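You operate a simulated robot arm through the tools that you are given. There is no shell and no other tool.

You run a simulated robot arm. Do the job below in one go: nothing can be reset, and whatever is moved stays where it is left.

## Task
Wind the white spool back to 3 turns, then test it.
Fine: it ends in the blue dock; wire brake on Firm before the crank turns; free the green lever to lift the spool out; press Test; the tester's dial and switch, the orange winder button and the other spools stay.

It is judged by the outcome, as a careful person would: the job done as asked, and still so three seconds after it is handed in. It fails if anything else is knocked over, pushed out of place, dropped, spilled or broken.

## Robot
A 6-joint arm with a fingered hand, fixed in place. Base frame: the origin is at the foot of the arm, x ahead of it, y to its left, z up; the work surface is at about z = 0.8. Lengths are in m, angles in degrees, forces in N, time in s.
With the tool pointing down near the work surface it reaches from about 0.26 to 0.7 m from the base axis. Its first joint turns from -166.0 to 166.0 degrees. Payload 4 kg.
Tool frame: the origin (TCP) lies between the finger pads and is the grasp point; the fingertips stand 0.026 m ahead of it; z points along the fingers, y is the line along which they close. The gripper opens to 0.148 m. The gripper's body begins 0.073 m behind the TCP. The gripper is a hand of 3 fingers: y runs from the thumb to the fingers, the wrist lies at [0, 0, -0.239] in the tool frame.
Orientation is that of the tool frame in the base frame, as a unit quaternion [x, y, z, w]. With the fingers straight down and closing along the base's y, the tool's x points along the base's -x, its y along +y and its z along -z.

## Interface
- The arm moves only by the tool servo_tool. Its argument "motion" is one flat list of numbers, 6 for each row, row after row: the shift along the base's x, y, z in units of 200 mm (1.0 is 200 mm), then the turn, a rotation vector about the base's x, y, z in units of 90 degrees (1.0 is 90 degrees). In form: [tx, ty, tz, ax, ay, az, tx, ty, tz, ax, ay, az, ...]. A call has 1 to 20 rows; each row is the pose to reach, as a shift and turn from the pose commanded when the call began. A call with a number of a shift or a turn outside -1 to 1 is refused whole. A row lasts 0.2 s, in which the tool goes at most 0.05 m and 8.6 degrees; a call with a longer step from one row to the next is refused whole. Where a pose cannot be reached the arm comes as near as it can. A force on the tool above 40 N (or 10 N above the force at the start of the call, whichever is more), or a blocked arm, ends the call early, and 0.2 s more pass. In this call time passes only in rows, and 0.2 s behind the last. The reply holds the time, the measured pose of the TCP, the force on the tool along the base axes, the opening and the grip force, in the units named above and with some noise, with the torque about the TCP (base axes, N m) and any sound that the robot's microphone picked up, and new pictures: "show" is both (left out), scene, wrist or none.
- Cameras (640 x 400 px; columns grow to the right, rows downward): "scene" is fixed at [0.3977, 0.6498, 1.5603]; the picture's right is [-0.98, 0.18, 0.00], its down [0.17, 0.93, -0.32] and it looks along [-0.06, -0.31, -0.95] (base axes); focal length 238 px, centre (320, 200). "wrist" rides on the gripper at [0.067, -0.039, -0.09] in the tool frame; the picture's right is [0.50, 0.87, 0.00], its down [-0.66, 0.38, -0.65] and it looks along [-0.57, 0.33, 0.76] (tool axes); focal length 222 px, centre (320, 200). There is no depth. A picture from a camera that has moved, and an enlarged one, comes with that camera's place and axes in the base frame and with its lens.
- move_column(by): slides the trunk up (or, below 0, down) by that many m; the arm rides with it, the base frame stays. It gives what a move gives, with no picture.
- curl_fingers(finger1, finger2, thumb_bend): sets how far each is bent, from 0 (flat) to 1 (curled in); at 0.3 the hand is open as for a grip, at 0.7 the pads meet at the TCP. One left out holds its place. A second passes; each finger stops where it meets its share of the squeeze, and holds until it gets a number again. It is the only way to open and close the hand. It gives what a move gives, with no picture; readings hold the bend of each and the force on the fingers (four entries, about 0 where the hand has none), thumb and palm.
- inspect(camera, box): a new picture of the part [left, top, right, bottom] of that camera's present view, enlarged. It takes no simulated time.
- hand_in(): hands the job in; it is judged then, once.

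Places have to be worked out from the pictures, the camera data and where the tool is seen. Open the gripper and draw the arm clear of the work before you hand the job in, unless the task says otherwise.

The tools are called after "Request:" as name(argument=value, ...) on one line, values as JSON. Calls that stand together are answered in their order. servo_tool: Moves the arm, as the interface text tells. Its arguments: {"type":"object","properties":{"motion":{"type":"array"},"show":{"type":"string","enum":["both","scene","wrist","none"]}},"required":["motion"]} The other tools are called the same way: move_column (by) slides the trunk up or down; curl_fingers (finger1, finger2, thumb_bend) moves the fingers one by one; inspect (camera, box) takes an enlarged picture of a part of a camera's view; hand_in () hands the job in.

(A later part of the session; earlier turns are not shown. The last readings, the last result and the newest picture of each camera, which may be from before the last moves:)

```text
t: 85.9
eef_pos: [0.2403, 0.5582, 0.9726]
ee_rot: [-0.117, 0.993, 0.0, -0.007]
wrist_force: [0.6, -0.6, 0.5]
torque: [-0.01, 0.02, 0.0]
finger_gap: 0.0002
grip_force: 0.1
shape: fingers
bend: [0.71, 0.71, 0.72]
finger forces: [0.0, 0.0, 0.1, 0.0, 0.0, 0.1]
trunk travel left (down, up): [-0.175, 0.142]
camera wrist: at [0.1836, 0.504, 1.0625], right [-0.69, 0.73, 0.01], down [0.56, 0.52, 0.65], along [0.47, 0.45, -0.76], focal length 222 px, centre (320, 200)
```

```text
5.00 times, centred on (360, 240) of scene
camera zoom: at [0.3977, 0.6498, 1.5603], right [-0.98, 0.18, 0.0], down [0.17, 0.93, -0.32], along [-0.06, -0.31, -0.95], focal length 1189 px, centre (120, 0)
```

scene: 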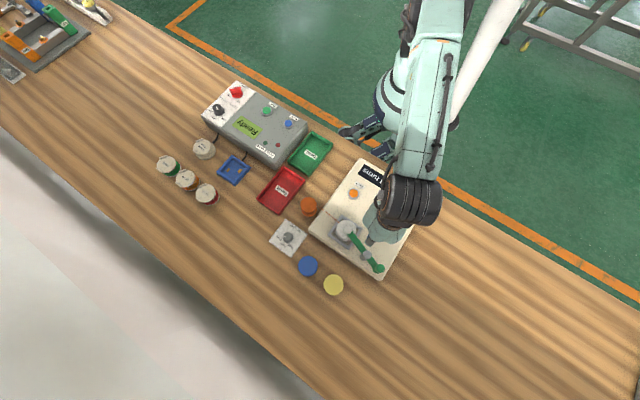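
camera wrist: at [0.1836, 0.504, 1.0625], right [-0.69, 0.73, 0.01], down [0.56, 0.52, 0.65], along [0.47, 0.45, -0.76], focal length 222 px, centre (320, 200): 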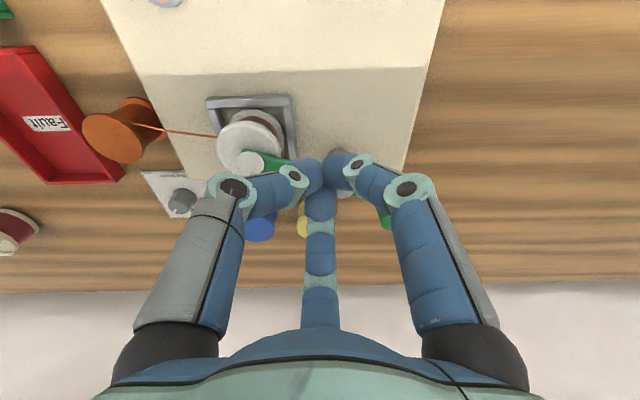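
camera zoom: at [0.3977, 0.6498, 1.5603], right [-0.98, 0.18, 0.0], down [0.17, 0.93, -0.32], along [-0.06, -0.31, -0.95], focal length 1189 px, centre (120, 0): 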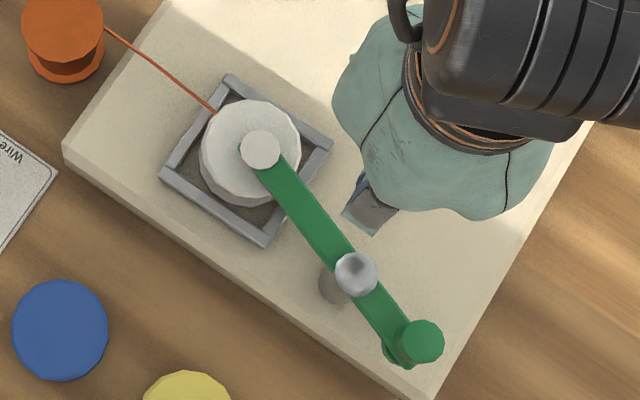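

Lever bar top is about z≈0.89. I'll lower the closed fingers on the −x side of the bar, close to the post and clear of the spool, then swing the lever counter-clockwise.

Request:
servo_tool(motion=[0.01, 0.05, -0.1, 0, 0, 0, 0.0285, 0.094, -0.2, 0, 0, 0, 0.0285, 0.094, -0.3, 0, 0, 0, 0.0285, 0.094, -0.385, 0, 0, 0, 0.0285, 0.094, -0.385, 0, 0, 0], show="both")

Request:
inspect(camera="wrist", box=[190, 80, 410, 240])

```text
t: 87.0
eef_pos: [0.2454, 0.5807, 0.9052]
ee_rot: [-0.115, 0.993, 0.009, -0.002]
wrist_force: [-6.5, -6.4, 18.9]
torque: [0.22, -0.19, 0.0]
finger_gap: 0.001
grip_force: 16.7
shape: fingers
bend: [0.68, 0.73, 0.69]
finger forces: [0.0, 33.3, 0.0, 0.0, 0.1, 0.0]
trunk travel left (down, up): [-0.175, 0.142]
stopped in row 5: the force on the tool passed its limit at 42 N (the readings are from after the stop); the commanded pose is now the measured one
camera wrist: at [0.1873, 0.5243, 0.9927], right [-0.69, 0.73, 0.02], down [0.55, 0.51, 0.66], along [0.47, 0.46, -0.75], focal length 222 px, centre (320, 200)
```

scene: 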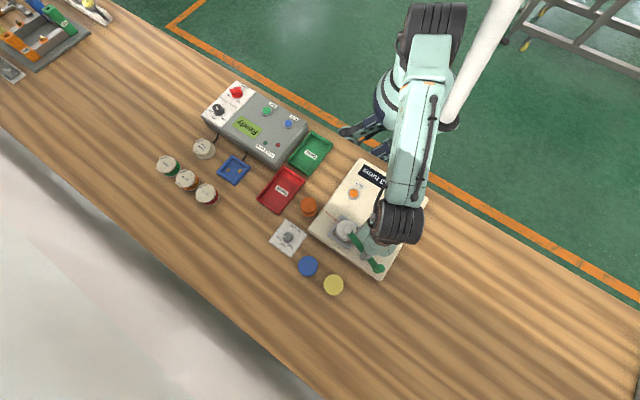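
wrist: 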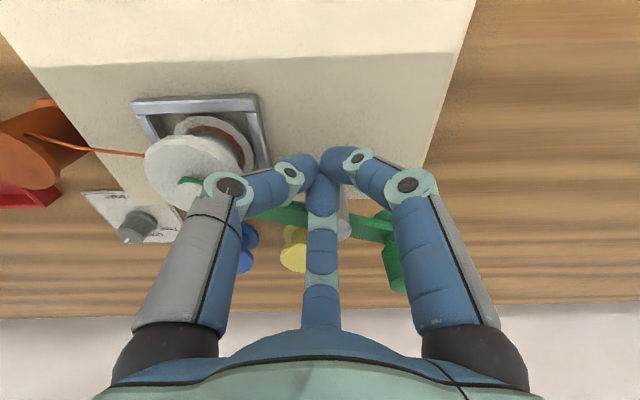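

```text
2.50 times, centred on (300, 160) of wrist
camera zoom: at [0.1873, 0.5243, 0.9927], right [-0.69, 0.73, 0.02], down [0.55, 0.51, 0.66], along [0.47, 0.46, -0.75], focal length 555 px, centre (370, 300)
```

zoom: 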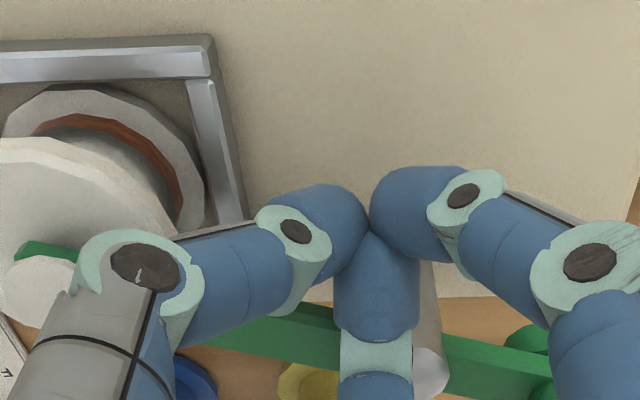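

Finger 2 came down on the bar. I lift off at once, step back from the lever and descend again beside it.

Request:
servo_tool(motion=[-0.02, -0.01, 0.08, 0, 0, 0, -0.05, -0.02, 0.2, 0, 0, 0, -0.1, -0.05, 0.25, 0, 0, 0, -0.15, -0.07, 0.25, 0, 0, 0, -0.16, -0.075, 0.15, 0, 0, 0, -0.16, -0.075, 0.05, 0, 0, 0, -0.16, -0.075, -0.045, 0, 0, 0, -0.16, -0.075, -0.045, 0, 0, 0], show="wrist")

Request:
inspect(camera="scene", box=[320, 200, 400, 280])

```text
t: 88.8
eef_pos: [0.2129, 0.566, 0.8927]
ee_rot: [-0.116, 0.993, 0.007, -0.002]
wrist_force: [0.5, 0.1, 1.2]
torque: [0.02, 0.0, -0.02]
finger_gap: 0.0
grip_force: 0.0
shape: fingers
bend: [0.68, 0.72, 0.7]
finger forces: [0.0, 0.0, 0.1, 0.0, 0.0, 0.0]
trunk travel left (down, up): [-0.175, 0.142]
camera wrist: at [0.1563, 0.5119, 0.9804], right [-0.69, 0.73, 0.01], down [0.55, 0.51, 0.66], along [0.47, 0.46, -0.75], focal length 222 px, centre (320, 200)
```

wrist: 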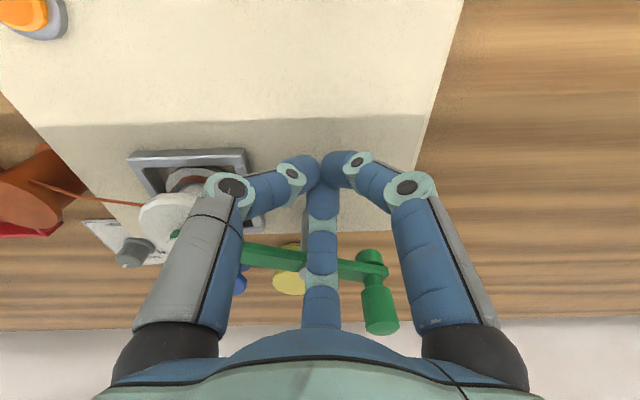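

```text
5.00 times, centred on (360, 240) of scene
camera zoom: at [0.3977, 0.6498, 1.5603], right [-0.98, 0.18, 0.0], down [0.17, 0.93, -0.32], along [-0.06, -0.31, -0.95], focal length 1189 px, centre (120, 0)
```

zoom: 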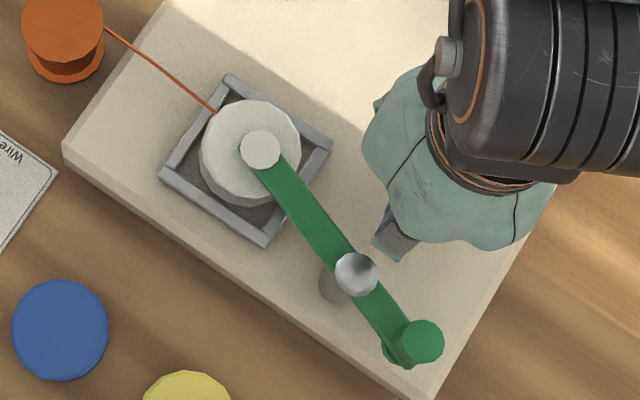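

Lever is unchanged. Now pushing toward +x against the bar and around the post.

Request:
servo_tool(motion=[0.05, 0.001, 0.01, 0, 0, 0, 0.1, 0.002, 0.02, 0, 0, 0, 0.13, 0.003, 0.03, 0, 0, 0, 0.1615, 0.004, 0.03, 0, 0, 0, 0.18, 0.005, 0.03, 0, 0, 0, 0.1995, 0.007, 0.03, 0, 0, 0, 0.218, 0.011, 0.03, 0, 0, 0, 0.2365, 0.015, 0.03, 0, 0, 0, 0.253, 0.022, 0.03, 0, 0, 0, 0.27, 0.03, 0.03, 0, 0, 0, 0.27, 0.03, 0.03, 0, 0, 0], show="wrist")

Request:
inspect(camera="scene", box=[310, 200, 410, 290])

```text
t: 91.2
eef_pos: [0.2654, 0.5687, 0.9016]
ee_rot: [-0.117, 0.993, 0.007, -0.003]
wrist_force: [-20.9, -7.2, 21.4]
torque: [0.16, 0.16, 0.1]
finger_gap: 0.005
grip_force: 22.2
shape: fingers
bend: [0.65, 0.76, 0.72]
finger forces: [0.0, 38.1, 0.0, 0.0, 5.6, 0.0]
trunk travel left (down, up): [-0.175, 0.142]
camera wrist: at [0.2077, 0.5141, 0.9897], right [-0.69, 0.73, 0.01], down [0.55, 0.51, 0.66], along [0.47, 0.46, -0.75], focal length 222 px, centre (320, 200)
```

wrist: 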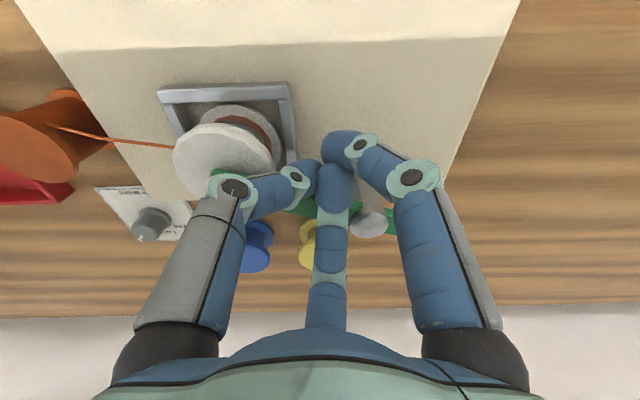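

```text
4.44 times, centred on (360, 245) of scene
camera zoom: at [0.3977, 0.6498, 1.5603], right [-0.98, 0.18, 0.0], down [0.17, 0.93, -0.32], along [-0.06, -0.31, -0.95], focal length 1057 px, centre (142, 0)
```

zoom: 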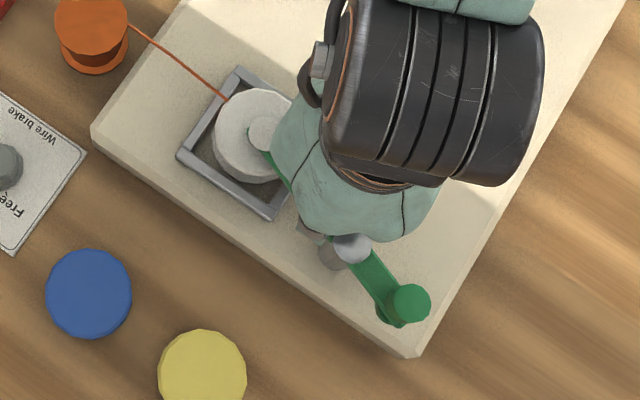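

The lever does not yield counter-clockwise (21 N and no motion), so it must swing the other way. I'll back off, rise over it and come down on the +x side of the bar.

Request:
servo_tool(motion=[-0.06, -0.02, 0.01, 0, 0, 0, -0.12, -0.03, 0.05, 0, 0, 0, -0.12, -0.03, 0.18, 0, 0, 0, -0.08, -0.02, 0.3, 0, 0, 0, 0.02, 0, 0.34, 0, 0, 0, 0.12, 0.03, 0.34, 0, 0, 0, 0.22, 0.06, 0.34, 0, 0, 0, 0.31, 0.085, 0.34, 0, 0, 0, 0.31, 0.085, 0.34, 0, 0, 0], show="wrist")

Request:
curl_fingers(finger1=0.72, finger2=0.72, thumb_bend=0.72)

Request:
inspect(camera="scene", box=[310, 180, 410, 290])

```text
t: 93.2
eef_pos: [0.3286, 0.5879, 0.9684]
ee_rot: [-0.116, 0.993, 0.007, -0.003]
wrist_force: [-0.6, -0.1, 0.1]
torque: [-0.04, -0.01, 0.0]
finger_gap: 0.0
grip_force: 0.0
shape: fingers
bend: [0.68, 0.72, 0.7]
finger forces: [0.0, 0.0, 0.1, 0.1, 0.0, 0.1]
trunk travel left (down, up): [-0.175, 0.142]
camera wrist: at [0.2725, 0.5328, 1.0571], right [-0.69, 0.73, 0.01], down [0.56, 0.51, 0.66], along [0.47, 0.46, -0.75], focal length 222 px, centre (320, 200)
```

wrist: 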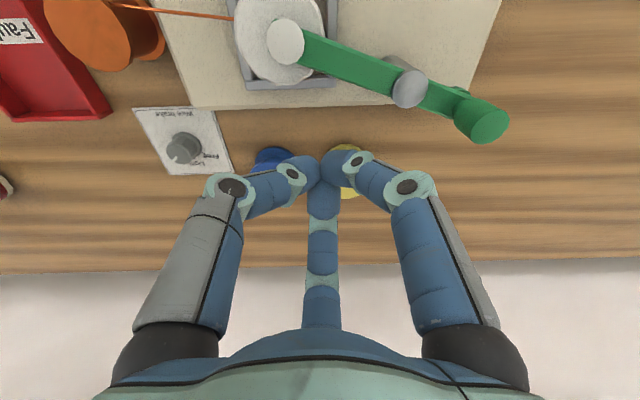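

```text
t: 94.2
eef_pos: [0.3292, 0.5895, 0.9693]
ee_rot: [-0.115, 0.993, 0.006, -0.003]
wrist_force: [0.0, -0.4, -0.3]
torque: [0.03, 0.03, -0.03]
finger_gap: 0.0
grip_force: 0.0
shape: fingers
bend: [0.69, 0.72, 0.7]
finger forces: [0.0, 0.0, 0.1, 0.1, 0.0, 0.0]
trunk travel left (down, up): [-0.175, 0.142]
```

```text
3.64 times, centred on (360, 235) of scene
camera zoom: at [0.3977, 0.6498, 1.5603], right [-0.98, 0.18, 0.0], down [0.17, 0.93, -0.32], along [-0.06, -0.31, -0.95], focal length 865 px, centre (174, 73)
```

zoom: 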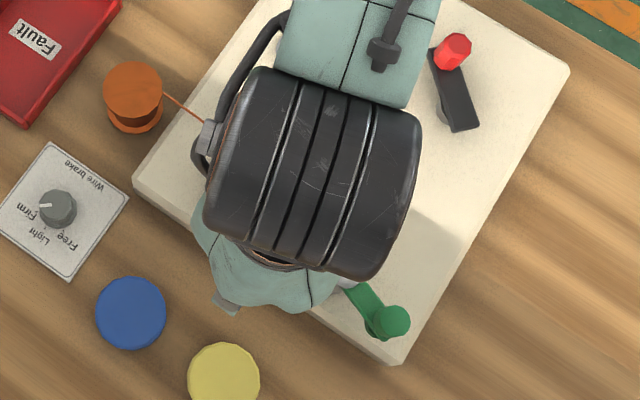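

Request:
inspect(camera="wrist", box=[200, 0, 520, 200])

```text
2.00 times, centred on (360, 100) of wrist
camera zoom: at [0.2723, 0.533, 1.0571], right [-0.69, 0.73, 0.01], down [0.56, 0.51, 0.66], along [0.47, 0.46, -0.75], focal length 444 px, centre (240, 400)
```

zoom: 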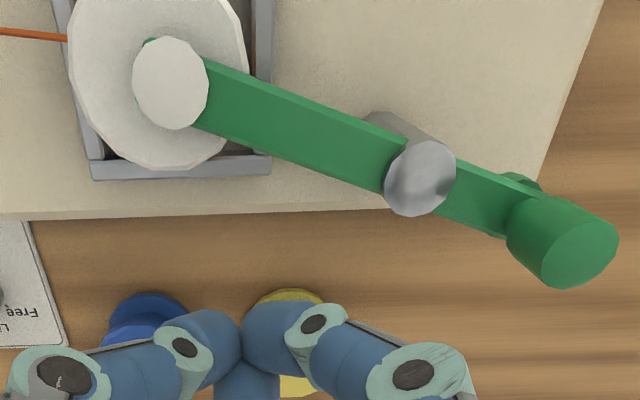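

Pivot is at about (0.259, 0.606) and the hand is on the +x side of the bar. Descending to the bar's height.

Request:
servo_tool(motion=[0, -0.01, -0.1, 0, 0, 0, 0, -0.01, -0.2, 0, 0, 0, 0, -0.01, -0.3, 0, 0, 0, 0, -0.01, -0.365, 0, 0, 0, 0, -0.01, -0.365, 0, 0, 0], show="wrist")

```text
t: 95.4
eef_pos: [0.3302, 0.5863, 0.8937]
ee_rot: [-0.116, 0.993, 0.006, -0.003]
wrist_force: [-1.1, 0.0, -0.1]
torque: [-0.02, -0.02, -0.01]
finger_gap: 0.0002
grip_force: 0.1
shape: fingers
bend: [0.69, 0.72, 0.7]
finger forces: [0.0, 0.0, 0.1, 0.0, 0.1, 0.1]
trunk travel left (down, up): [-0.175, 0.142]
camera wrist: at [0.272, 0.5316, 0.9827], right [-0.69, 0.73, 0.01], down [0.55, 0.51, 0.66], along [0.47, 0.46, -0.75], focal length 222 px, centre (320, 200)
```

wrist: 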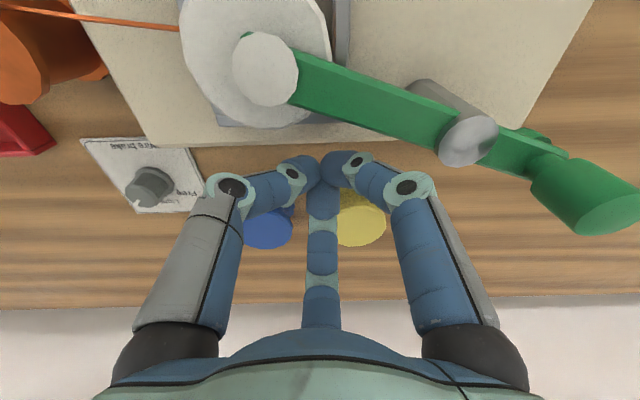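

Clear of everything. Now pushing toward −x/−y against the bar, clockwise about the post.

Request:
servo_tool(motion=[-0.04, -0.015, 0.01, 0, 0, 0, -0.08, -0.03, 0.015, 0, 0, 0, -0.11, -0.04, 0.015, 0, 0, 0, -0.1285, -0.0465, 0.02, 0, 0, 0, -0.145, -0.0465, 0.02, 0, 0, 0, -0.165, -0.0465, 0.02, 0, 0, 0, -0.1835, -0.047, 0.02, 0, 0, 0, -0.205, -0.05, 0.02, 0, 0, 0, -0.2275, -0.0545, 0.02, 0, 0, 0, -0.245, -0.06, 0.02, 0, 0, 0, -0.261, -0.066, 0.02, 0, 0, 0, -0.261, -0.066, 0.02, 0, 0, 0], show="both")

Request:
inspect(camera="wrist", box=[160, 0, 480, 200])

```text
t: 98.0
eef_pos: [0.2784, 0.5731, 0.8977]
ee_rot: [-0.116, 0.993, 0.007, -0.002]
wrist_force: [4.7, -2.1, 1.2]
torque: [-0.01, 0.06, 0.03]
finger_gap: 0.0
grip_force: 2.1
shape: fingers
bend: [0.71, 0.72, 0.7]
finger forces: [4.5, 0.1, 0.0, 0.0, 0.0, 0.0]
trunk travel left (down, up): [-0.175, 0.142]
camera wrist: at [0.2212, 0.5174, 0.9868], right [-0.69, 0.73, 0.01], down [0.56, 0.51, 0.66], along [0.47, 0.46, -0.75], focal length 222 px, centre (320, 200)
```

scene: 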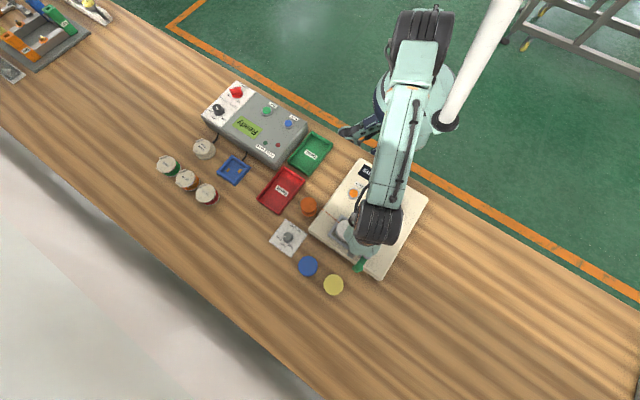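
wrist: 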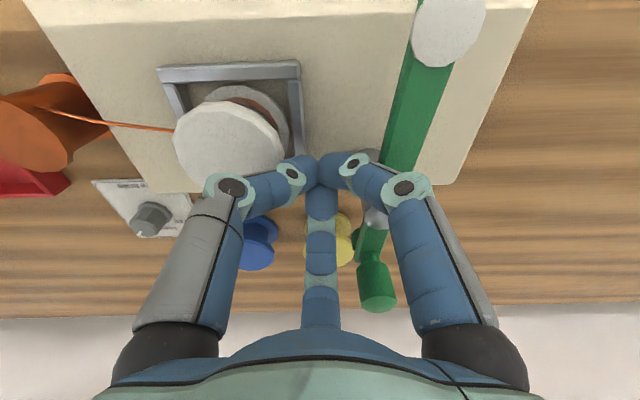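

```text
2.00 times, centred on (320, 100) of wrist
camera zoom: at [0.2212, 0.5174, 0.9868], right [-0.69, 0.73, 0.01], down [0.56, 0.51, 0.66], along [0.47, 0.46, -0.75], focal length 444 px, centre (320, 400)
```

zoom: 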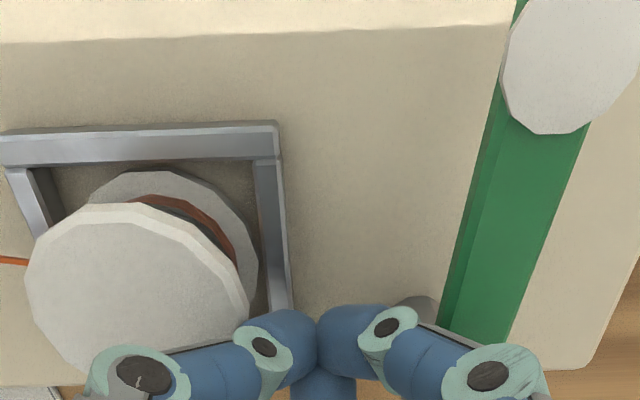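

The lever swung clockwise and the spool is uncovered. I'll ease off the bar, rise, and look.

Request:
servo_tool(motion=[0.04, 0.01, 0.02, 0, 0, 0, 0.05, 0.01, 0.12, 0, 0, 0, 0.05, 0, 0.24, 0, 0, 0, 0.04, -0.05, 0.36, 0, 0, 0, 0.0, -0.15, 0.45, 0, 0, 0, -0.05, -0.3, 0.5, 0, 0, 0, -0.1, -0.45, 0.5, 0, 0, 0, -0.1, -0.45, 0.5, 0, 0, 0], show="both")

Request:
inspect(camera="wrist", box=[160, 0, 480, 200])

Request:
inspect(camera="scene", box=[300, 150, 440, 290])

```text
t: 99.8
eef_pos: [0.2582, 0.4833, 0.9969]
ee_rot: [-0.116, 0.993, 0.006, -0.002]
wrist_force: [-0.9, 0.0, -0.6]
torque: [-0.01, 0.01, -0.02]
finger_gap: 0.0
grip_force: 0.2
shape: fingers
bend: [0.71, 0.72, 0.7]
finger forces: [0.0, 0.0, 0.1, 0.1, 0.1, 0.0]
trunk travel left (down, up): [-0.175, 0.142]
camera wrist: at [0.2004, 0.4278, 1.0847], right [-0.69, 0.73, 0.01], down [0.56, 0.51, 0.66], along [0.47, 0.46, -0.75], focal length 222 px, centre (320, 200)
```

scene: 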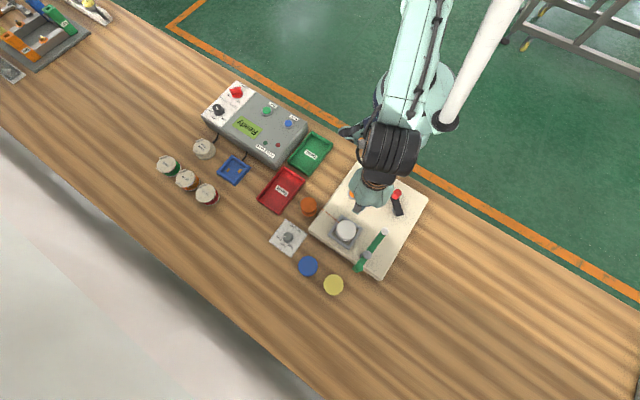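
wrist: 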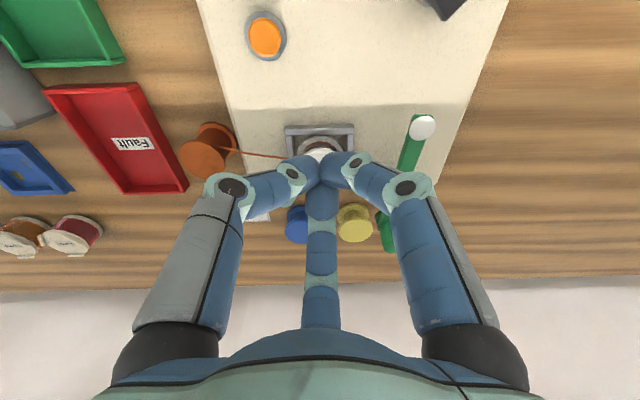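

```text
2.00 times, centred on (320, 100) of wrist
camera zoom: at [0.2004, 0.4278, 1.0847], right [-0.69, 0.73, 0.01], down [0.56, 0.51, 0.66], along [0.47, 0.46, -0.75], focal length 444 px, centre (320, 400)
```

zoom: 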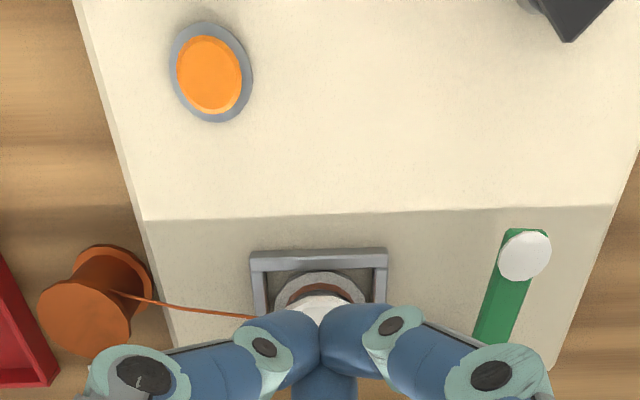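

```text
2.86 times, centred on (370, 220) of scene
camera zoom: at [0.3977, 0.6498, 1.5603], right [-0.98, 0.18, 0.0], down [0.17, 0.93, -0.32], along [-0.06, -0.31, -0.95], focal length 680 px, centre (177, 143)
```

zoom: 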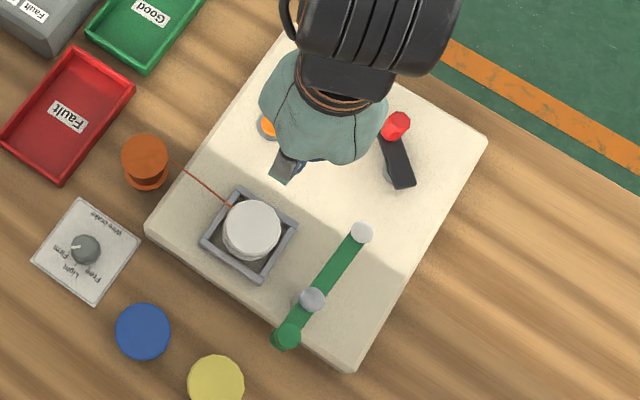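

Lever is well clear of the spool. Spool centre ≈ (0.298, 0.525), top z ≈ 0.872, diameter ≈ 0.061. I'll open the hand, turn the yaw so fingers avoid the wire and lever handle, and move above it.

Request:
curl_fingers(finger1=0.4, finger2=0.4, thumb_bend=0.4)

Request:
servo_tool(motion=[0.04, 0.04, 0, 0, 0, -0.05, 0.08, 0.08, 0, 0, 0, -0.1, 0.12, 0.12, -0.05, 0, 0, -0.15, 0.16, 0.16, -0.1, 0, 0, -0.2, 0.2, 0.208, -0.15, -0.004, -0.002, -0.22, 0.2, 0.208, -0.2, -0.008, -0.003, -0.22, 0.2, 0.208, -0.2, -0.008, -0.003, -0.22], show="both")

Request:
inspect(camera="wrist", box=[200, 60, 440, 260])

Request:
inspect(camera="scene", box=[340, 150, 440, 250])

```text
t: 100.8
eef_pos: [0.2583, 0.4821, 0.9956]
ee_rot: [-0.115, 0.993, 0.007, -0.002]
wrist_force: [-0.7, -0.5, -0.1]
torque: [0.04, 0.01, 0.01]
finger_gap: 0.0944
grip_force: 0.1
shape: fingers
bend: [0.4, 0.4, 0.4]
finger forces: [0.0, 0.0, 0.1, 0.1, 0.0, 0.1]
trunk travel left (down, up): [-0.175, 0.142]
```

```text
t: 102.4
eef_pos: [0.2978, 0.5254, 0.9573]
ee_rot: [0.057, 0.998, 0.0, 0.001]
wrist_force: [0.3, 0.0, -0.8]
torque: [0.01, -0.01, 0.0]
finger_gap: 0.0947
grip_force: 0.1
shape: fingers
bend: [0.4, 0.4, 0.4]
finger forces: [0.1, 0.1, 0.1, 0.0, 0.0, 0.0]
trunk travel left (down, up): [-0.175, 0.142]
camera wrist: at [0.2236, 0.4931, 1.0453], right [-0.4, 0.92, 0.0], down [0.69, 0.3, 0.65], along [0.6, 0.26, -0.76], focal length 222 px, centre (320, 200)
```

scene: 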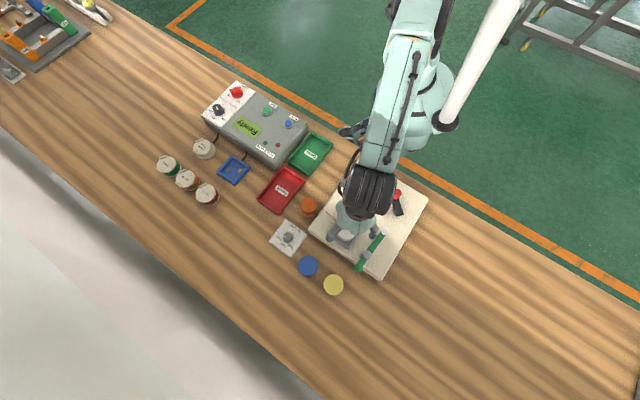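
wrist: 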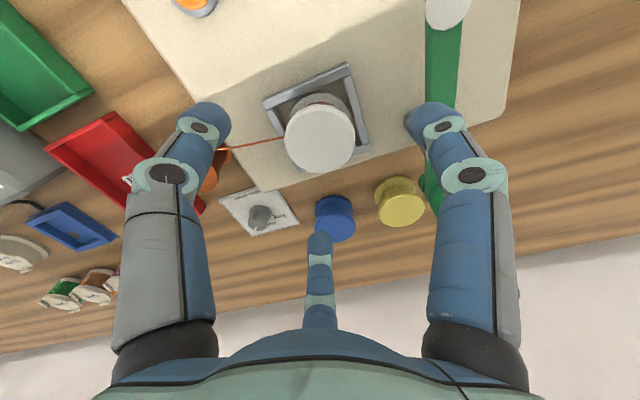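

```text
2.00 times, centred on (320, 160) of wrist
camera zoom: at [0.2236, 0.4931, 1.0453], right [-0.4, 0.92, 0.0], down [0.69, 0.3, 0.65], along [0.6, 0.26, -0.76], focal length 444 px, centre (320, 280)
```

zoom: 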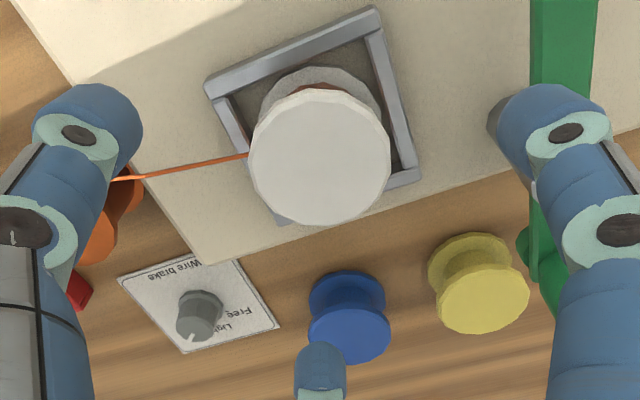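

```text
4.00 times, centred on (390, 200) of scene
camera zoom: at [0.3977, 0.6498, 1.5603], right [-0.98, 0.18, 0.0], down [0.17, 0.93, -0.32], along [-0.06, -0.31, -0.95], focal length 952 px, centre (40, 200)
```

zoom: 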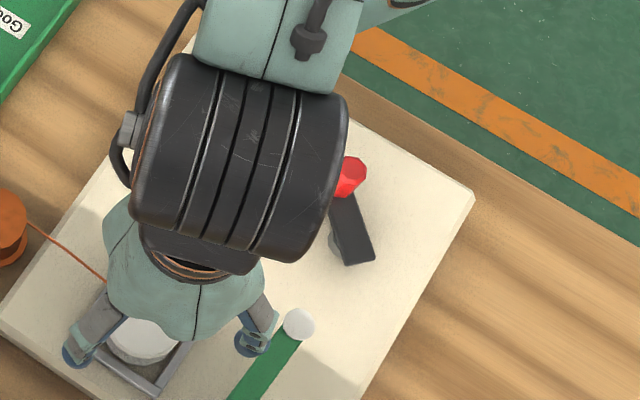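

The spool's centre coincides with the TCP axis (0.298, 0.525). The frame's top is near z 0.853, so I'll bring the fingertips to about 0.863, gripping the top flange.

Request:
curl_fingers(finger1=0.45, finger2=0.45, thumb_bend=0.45)

Request:
servo_tool(motion=[0, 0, -0.1, 0, 0, 0, 0, 0, -0.2, 0, 0, 0, 0, 0, -0.28, 0, 0, 0, 0, 0, -0.34, 0, 0, 0, 0, 0, -0.34, 0, 0, 0], show="wrist")

Request:
inspect(camera="wrist", box=[200, 60, 440, 260])

```text
t: 103.4
eef_pos: [0.2964, 0.526, 0.9571]
ee_rot: [0.056, 0.998, 0.001, 0.0]
wrist_force: [-0.1, -0.5, 0.5]
torque: [0.0, -0.02, -0.01]
finger_gap: 0.0791
grip_force: 0.0
shape: fingers
bend: [0.45, 0.45, 0.45]
finger forces: [0.0, 0.0, 0.0, 0.0, 0.0, 0.0]
trunk travel left (down, up): [-0.175, 0.142]
```

```text
t: 104.6
eef_pos: [0.2984, 0.524, 0.889]
ee_rot: [0.057, 0.998, 0.0, 0.0]
wrist_force: [-0.2, 0.4, 0.0]
torque: [-0.01, -0.02, 0.0]
finger_gap: 0.079
grip_force: 0.1
shape: fingers
bend: [0.45, 0.45, 0.45]
finger forces: [0.1, 0.1, 0.0, 0.0, 0.0, 0.0]
trunk travel left (down, up): [-0.175, 0.142]
camera wrist: at [0.2254, 0.4921, 0.9775], right [-0.4, 0.92, 0.0], down [0.69, 0.3, 0.65], along [0.6, 0.26, -0.76], focal length 222 px, centre (320, 200)
```

wrist: 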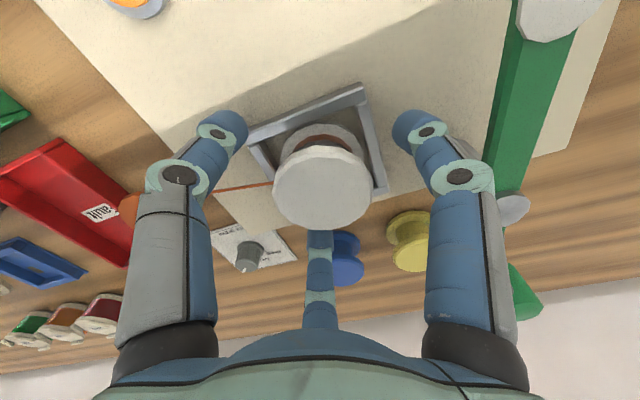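

```text
2.00 times, centred on (320, 160) of wrist
camera zoom: at [0.2254, 0.4921, 0.9775], right [-0.4, 0.92, 0.0], down [0.69, 0.3, 0.65], along [0.6, 0.26, -0.76], focal length 444 px, centre (320, 280)
```

zoom: 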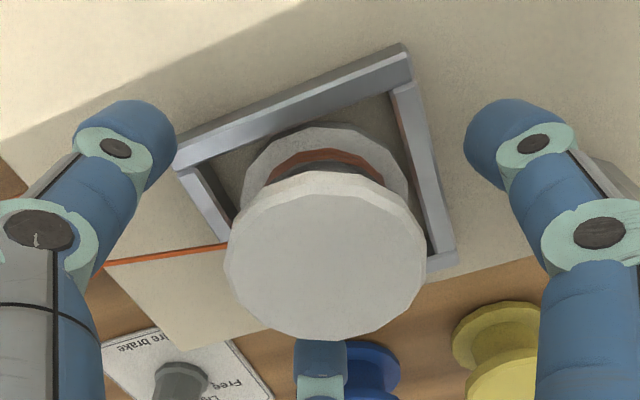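

Spool is centred between the fingers. Closing on the flange.

Request:
curl_fingers(finger1=0.6, finger2=0.6, thumb_bend=0.6)

Request:
inspect(camera="wrist", box=[200, 60, 440, 260])

```text
t: 105.6
eef_pos: [0.2983, 0.5244, 0.8884]
ee_rot: [0.057, 0.998, 0.0, 0.001]
wrist_force: [0.3, 0.3, -0.1]
torque: [0.0, 0.02, -0.01]
finger_gap: 0.0361
grip_force: 3.1
shape: fingers
bend: [0.57, 0.57, 0.59]
finger forces: [2.2, 2.4, 0.0, 0.0, 1.9, 0.1]
trunk travel left (down, up): [-0.175, 0.142]
```

```text
2.00 times, centred on (320, 160) of wrist
camera zoom: at [0.2254, 0.4922, 0.9777], right [-0.4, 0.92, 0.0], down [0.69, 0.3, 0.65], along [0.6, 0.26, -0.76], focal length 444 px, centre (320, 280)
```

zoom: 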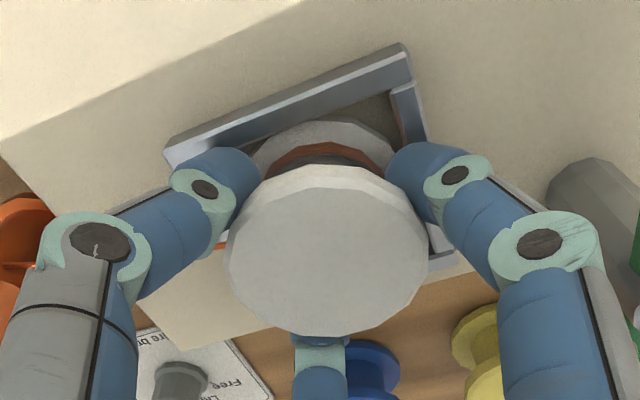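

The fingertips have hooked under the flange. I'll firm up slightly and lift a little to test.

Request:
curl_fingers(finger1=0.65, finger2=0.65, thumb_bend=0.65)

Request:
servo_tool(motion=[0, 0, 0.03, 0, 0, 0, 0, 0, 0.06, 0, 0, 0, 0, 0, 0.1, 0, 0, 0, 0, 0, 0.1, 0, 0, 0], show="both")

Request:
inspect(camera="wrist", box=[160, 60, 480, 260])

```text
t: 106.6
eef_pos: [0.2982, 0.5236, 0.8886]
ee_rot: [0.057, 0.998, 0.0, 0.0]
wrist_force: [0.2, -0.6, -0.3]
torque: [-0.03, -0.01, -0.01]
finger_gap: 0.0343
grip_force: 9.9
shape: fingers
bend: [0.57, 0.57, 0.61]
finger forces: [6.2, 6.5, 0.1, 0.0, 7.3, 0.0]
trunk travel left (down, up): [-0.175, 0.142]
```

```text
t: 107.6
eef_pos: [0.2989, 0.5246, 0.9099]
ee_rot: [0.056, 0.998, 0.0, 0.0]
wrist_force: [-0.8, 0.2, -0.6]
torque: [-0.01, -0.04, -0.01]
finger_gap: 0.0343
grip_force: 9.8
shape: fingers
bend: [0.57, 0.57, 0.61]
finger forces: [6.5, 6.5, 0.0, 0.1, 7.2, 0.0]
trunk travel left (down, up): [-0.175, 0.142]
camera wrist: at [0.2248, 0.4925, 0.9991], right [-0.4, 0.92, 0.0], down [0.69, 0.3, 0.65], along [0.6, 0.26, -0.76], focal length 222 px, centre (320, 200)
```

scene: 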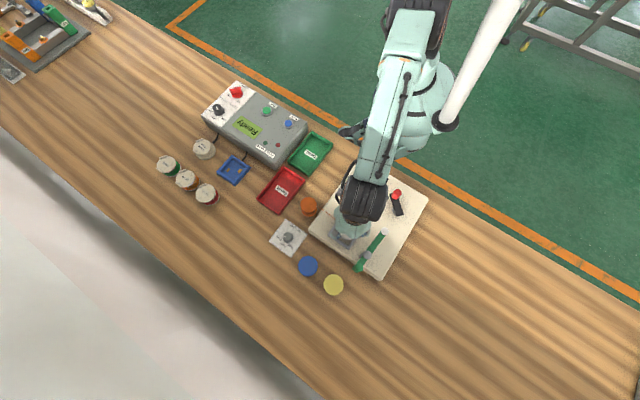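
wrist: 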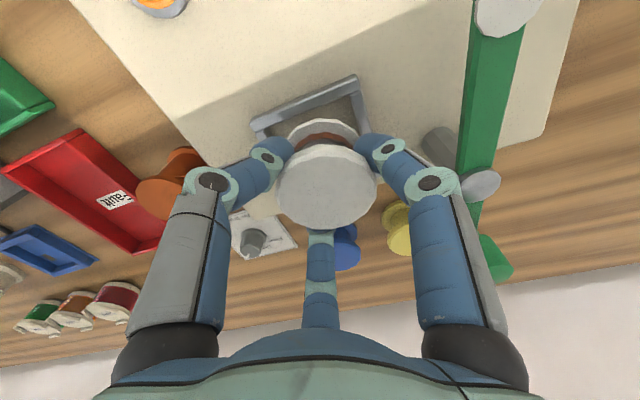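

```text
2.00 times, centred on (320, 160) of wrist
camera zoom: at [0.2248, 0.4925, 0.9991], right [-0.4, 0.92, 0.0], down [0.69, 0.3, 0.65], along [0.6, 0.26, -0.76], focal length 444 px, centre (320, 280)
```

zoom: 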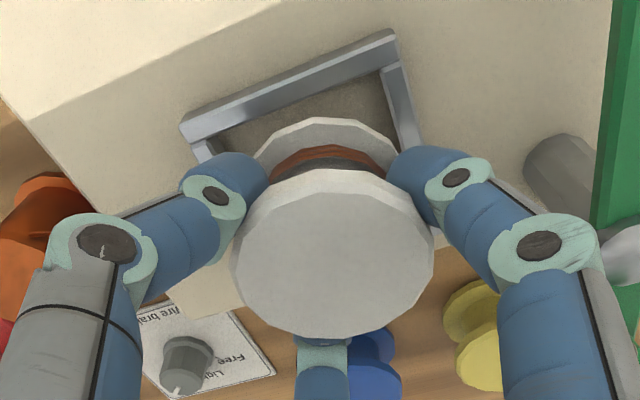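

The spool came up with the hand and the wire is free. Lifting higher and checking the counter, brake and lever.

Request:
servo_tool(motion=[0, 0, 0.1, 0, 0, 0, 0, 0, 0.2, 0, 0, 0, 0, -0.05, 0.3, 0, 0, 0.02, 0, -0.12, 0.3, 0, 0, 0.04, 0, -0.2, 0.3, 0, 0, 0.06, 0.0, -0.28, 0.3, 0, 0, 0.08, 0.0, -0.28, 0.3, 0, 0, 0.08], show="both")

Request:
inspect(camera="scene", box=[260, 150, 440, 290])

```text
t: 109.2
eef_pos: [0.2961, 0.4674, 0.9725]
ee_rot: [-0.007, 1.0, 0.0, 0.0]
wrist_force: [0.6, 0.0, -0.8]
torque: [-0.01, 0.0, 0.02]
finger_gap: 0.0342
grip_force: 9.9
shape: fingers
bend: [0.57, 0.57, 0.61]
finger forces: [6.4, 6.5, 0.0, 0.0, 7.2, 0.0]
trunk travel left (down, up): [-0.175, 0.142]
camera wrist: at [0.2291, 0.4276, 1.0612], right [-0.51, 0.86, 0.0], down [0.65, 0.39, 0.65], along [0.56, 0.34, -0.76], focal length 222 px, centre (320, 200)
```

scene: 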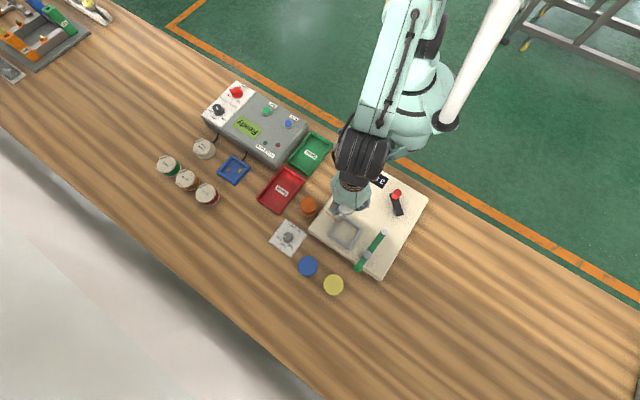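
wrist: 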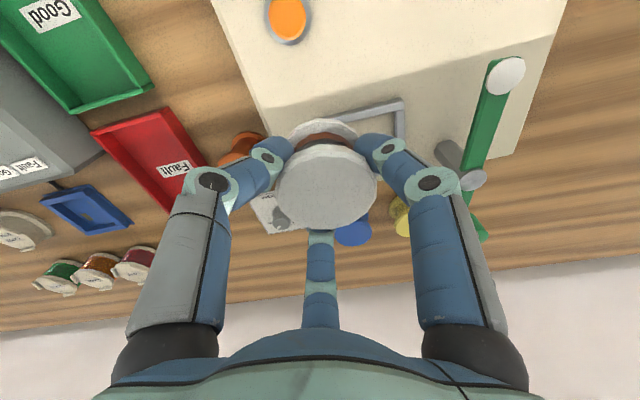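

```text
2.86 times, centred on (350, 220) of scene
camera zoom: at [0.3977, 0.6498, 1.5603], right [-0.98, 0.18, 0.0], down [0.17, 0.93, -0.32], along [-0.06, -0.31, -0.95], focal length 680 px, centre (234, 143)
```

zoom: 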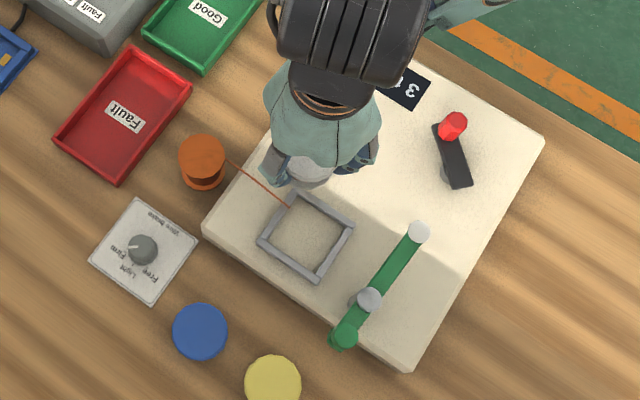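

Counter still 3, brake Firm. Carrying the spool toward the blue dock.

Request:
servo_tool(motion=[0.1, -0.07, 0, 0, 0, 0.0, 0.2, -0.15, 0, 0, 0, 0.01, 0.3, -0.22, 0, 0, 0, 0.02, 0.4, -0.29, 0, 0, 0, 0.03, 0.5, -0.37, 0, 0, 0, 0.04, 0.6, -0.44, 0, 0, 0, 0.05, 0.7, -0.51, 0, 0, 0, 0.06, 0.8, -0.58, 0, 0, 0, 0.07, 0.87, -0.635, 0, 0, 0, 0.08, 0.87, -0.635, 0, 0, 0, 0.08], show="both")

```text
t: 111.4
eef_pos: [0.4709, 0.3418, 0.9681]
ee_rot: [-0.07, 0.998, 0.001, 0.0]
wrist_force: [-0.3, 0.7, -1.4]
torque: [0.01, 0.02, 0.01]
finger_gap: 0.0343
grip_force: 10.4
shape: fingers
bend: [0.57, 0.57, 0.61]
finger forces: [6.4, 6.4, 0.0, 0.0, 7.1, 0.0]
trunk travel left (down, up): [-0.175, 0.142]
camera wrist: at [0.4085, 0.2933, 1.0566], right [-0.62, 0.79, 0.0], down [0.6, 0.46, 0.65], along [0.52, 0.4, -0.76], focal length 222 px, centre (320, 200)
```

scene: 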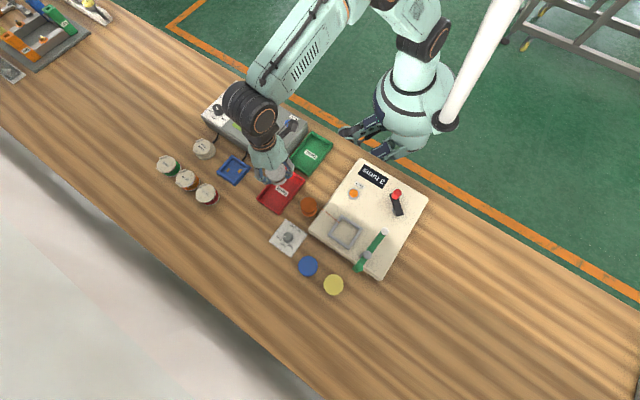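
wrist: 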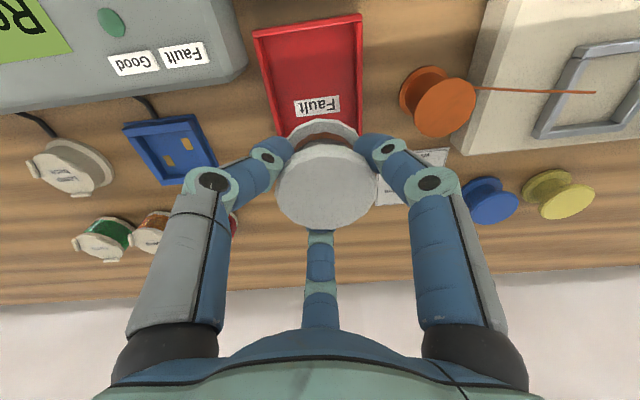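

The dock is visible now; I'll zoom in to locate it.

Request:
inspect(camera="wrist", box=[90, 80, 290, 220])

Request:
inspect(camera="scene", box=[180, 120, 300, 220])

```text
2.86 times, centred on (190, 150) of wrist
camera zoom: at [0.4085, 0.2933, 1.0566], right [-0.62, 0.79, 0.0], down [0.6, 0.46, 0.65], along [0.52, 0.4, -0.76], focal length 635 px, centre (691, 343)
```

zoom: 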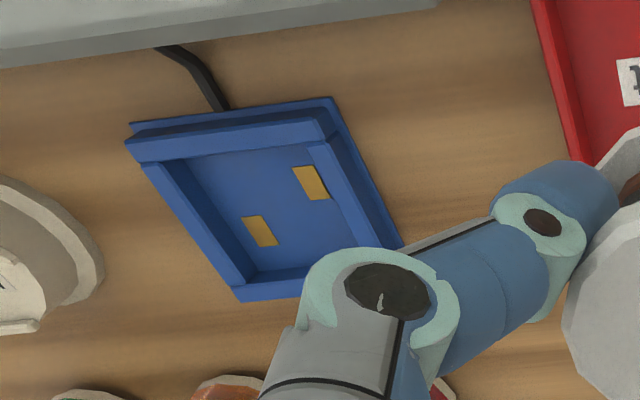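

```text
4.00 times, centred on (240, 170) of scene
camera zoom: at [0.3977, 0.6498, 1.5603], right [-0.98, 0.18, 0.0], down [0.17, 0.93, -0.32], along [-0.06, -0.31, -0.95], focal length 952 px, centre (640, 320)
```

zoom: 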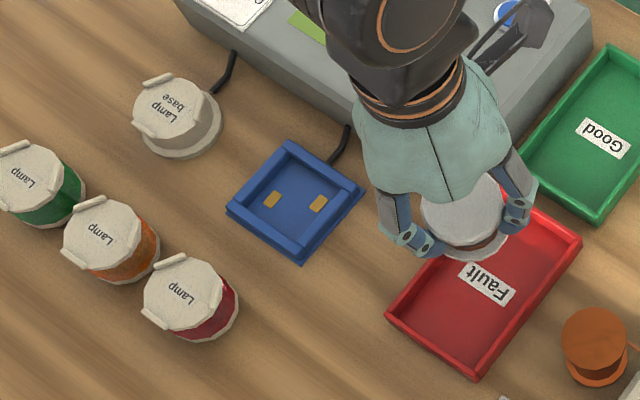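

Dock centre ≈ (0.625, 0.240). I'll go above it at a safe height and compare spool and dock in both cameras before lowering.

Request:
servo_tool(motion=[0.08, -0.055, -0.02, 0, 0, 0, 0.18, -0.12, -0.05, 0, 0, 0, 0.28, -0.185, -0.08, 0, 0, 0, 0.38, -0.25, -0.11, 0, 0, 0, 0.48, -0.315, -0.14, 0, 0, 0, 0.58, -0.38, -0.17, 0, 0, 0, 0.66, -0.44, -0.2, 0, 0, 0, 0.72, -0.48, -0.22, 0, 0, 0, 0.755, -0.5, -0.24, 0, 0, 0, 0.755, -0.5, -0.24, 0, 0, 0], show="both")

Request:
inspect(camera="scene", box=[190, 120, 290, 200])

Request:
inspect(camera="wrist", box=[160, 60, 480, 260])

```text
t: 113.6
eef_pos: [0.6228, 0.2421, 0.9223]
ee_rot: [-0.068, 0.998, 0.001, 0.0]
wrist_force: [0.6, 0.1, 0.0]
torque: [-0.03, 0.01, -0.01]
finger_gap: 0.034
grip_force: 10.1
shape: fingers
bend: [0.57, 0.57, 0.61]
finger forces: [6.4, 6.5, 0.0, 0.1, 7.0, 0.0]
trunk travel left (down, up): [-0.175, 0.142]
camera wrist: at [0.5602, 0.1928, 1.0111], right [-0.61, 0.79, 0.0], down [0.6, 0.46, 0.65], along [0.52, 0.4, -0.76], focal length 222 px, centre (320, 200)
```

scene: 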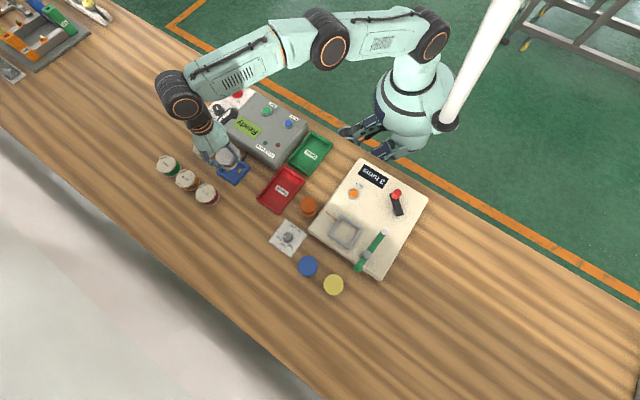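
wrist: 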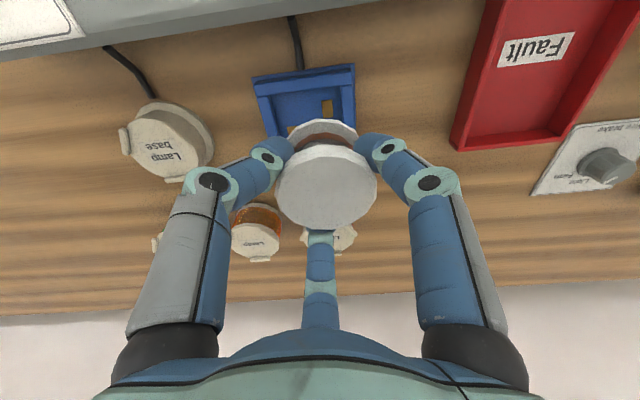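

```text
5.00 times, centred on (240, 160) of scene
camera zoom: at [0.3977, 0.6498, 1.5603], right [-0.98, 0.18, 0.0], down [0.17, 0.93, -0.32], along [-0.06, -0.31, -0.95], focal length 1189 px, centre (720, 400)
```

zoom: 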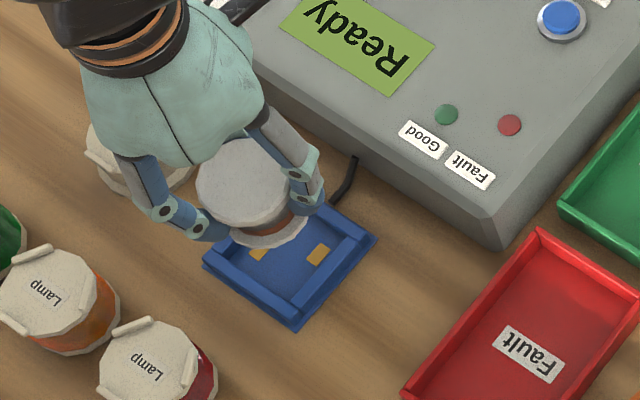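

```text
2.00 times, centred on (320, 160) of wrist
camera zoom: at [0.5602, 0.1928, 1.0111], right [-0.61, 0.79, 0.0], down [0.6, 0.46, 0.65], along [0.52, 0.4, -0.76], focal length 444 px, centre (320, 280)
```

zoom: 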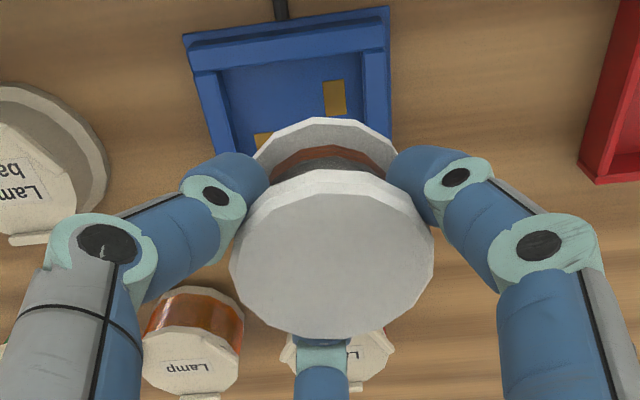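

Comparing in both views, the dock centre is about (0.6275, 0.2355) and the spool sits ~2 mm in +y of the TCP. I'll shift (+5, −9 mm), lower a bit and recheck.

Request:
servo_tool(motion=[0.012, -0.022, -0.04, 0, 0, 0, 0.024, -0.045, -0.08, 0, 0, 0, 0.024, -0.045, -0.14, 0, 0, 0, 0.024, -0.045, -0.17, 0, 0, 0, 0.024, -0.045, -0.17, 0, 0, 0], show="none")

Request:
inspect(camera="scene", box=[210, 140, 270, 190])

Request:
inspect(camera="wrist", box=[200, 60, 440, 260])

```text
t: 114.8
eef_pos: [0.6265, 0.233, 0.8893]
ee_rot: [-0.069, 0.998, 0.002, 0.0]
wrist_force: [0.1, 0.1, -0.7]
torque: [-0.02, -0.01, 0.01]
finger_gap: 0.0339
grip_force: 9.8
shape: fingers
bend: [0.57, 0.57, 0.61]
finger forces: [6.4, 6.6, 0.0, 0.0, 7.1, 0.0]
trunk travel left (down, up): [-0.175, 0.142]
```

```text
8.00 times, centred on (240, 165) of scene
camera zoom: at [0.3977, 0.6498, 1.5603], right [-0.98, 0.18, 0.0], down [0.17, 0.93, -0.32], along [-0.06, -0.31, -0.95], focal length 1903 px, centre (960, 480)
```

zoom: 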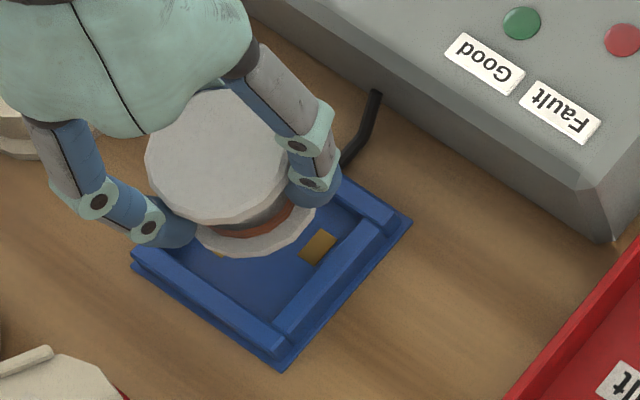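

```text
2.00 times, centred on (320, 160) of wrist
camera zoom: at [0.5643, 0.1848, 0.9781], right [-0.61, 0.79, 0.0], down [0.6, 0.46, 0.65], along [0.52, 0.4, -0.76], focal length 444 px, centre (320, 280)
```

zoom: 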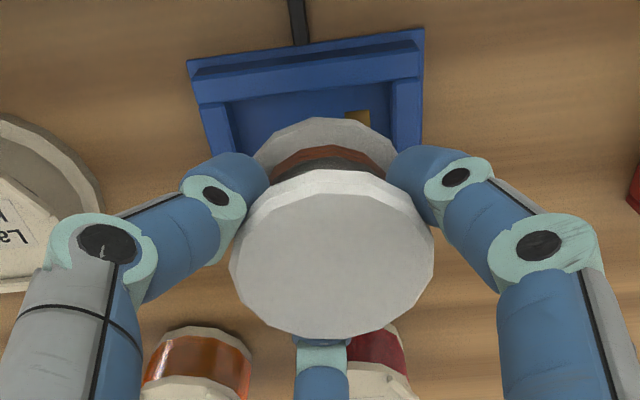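

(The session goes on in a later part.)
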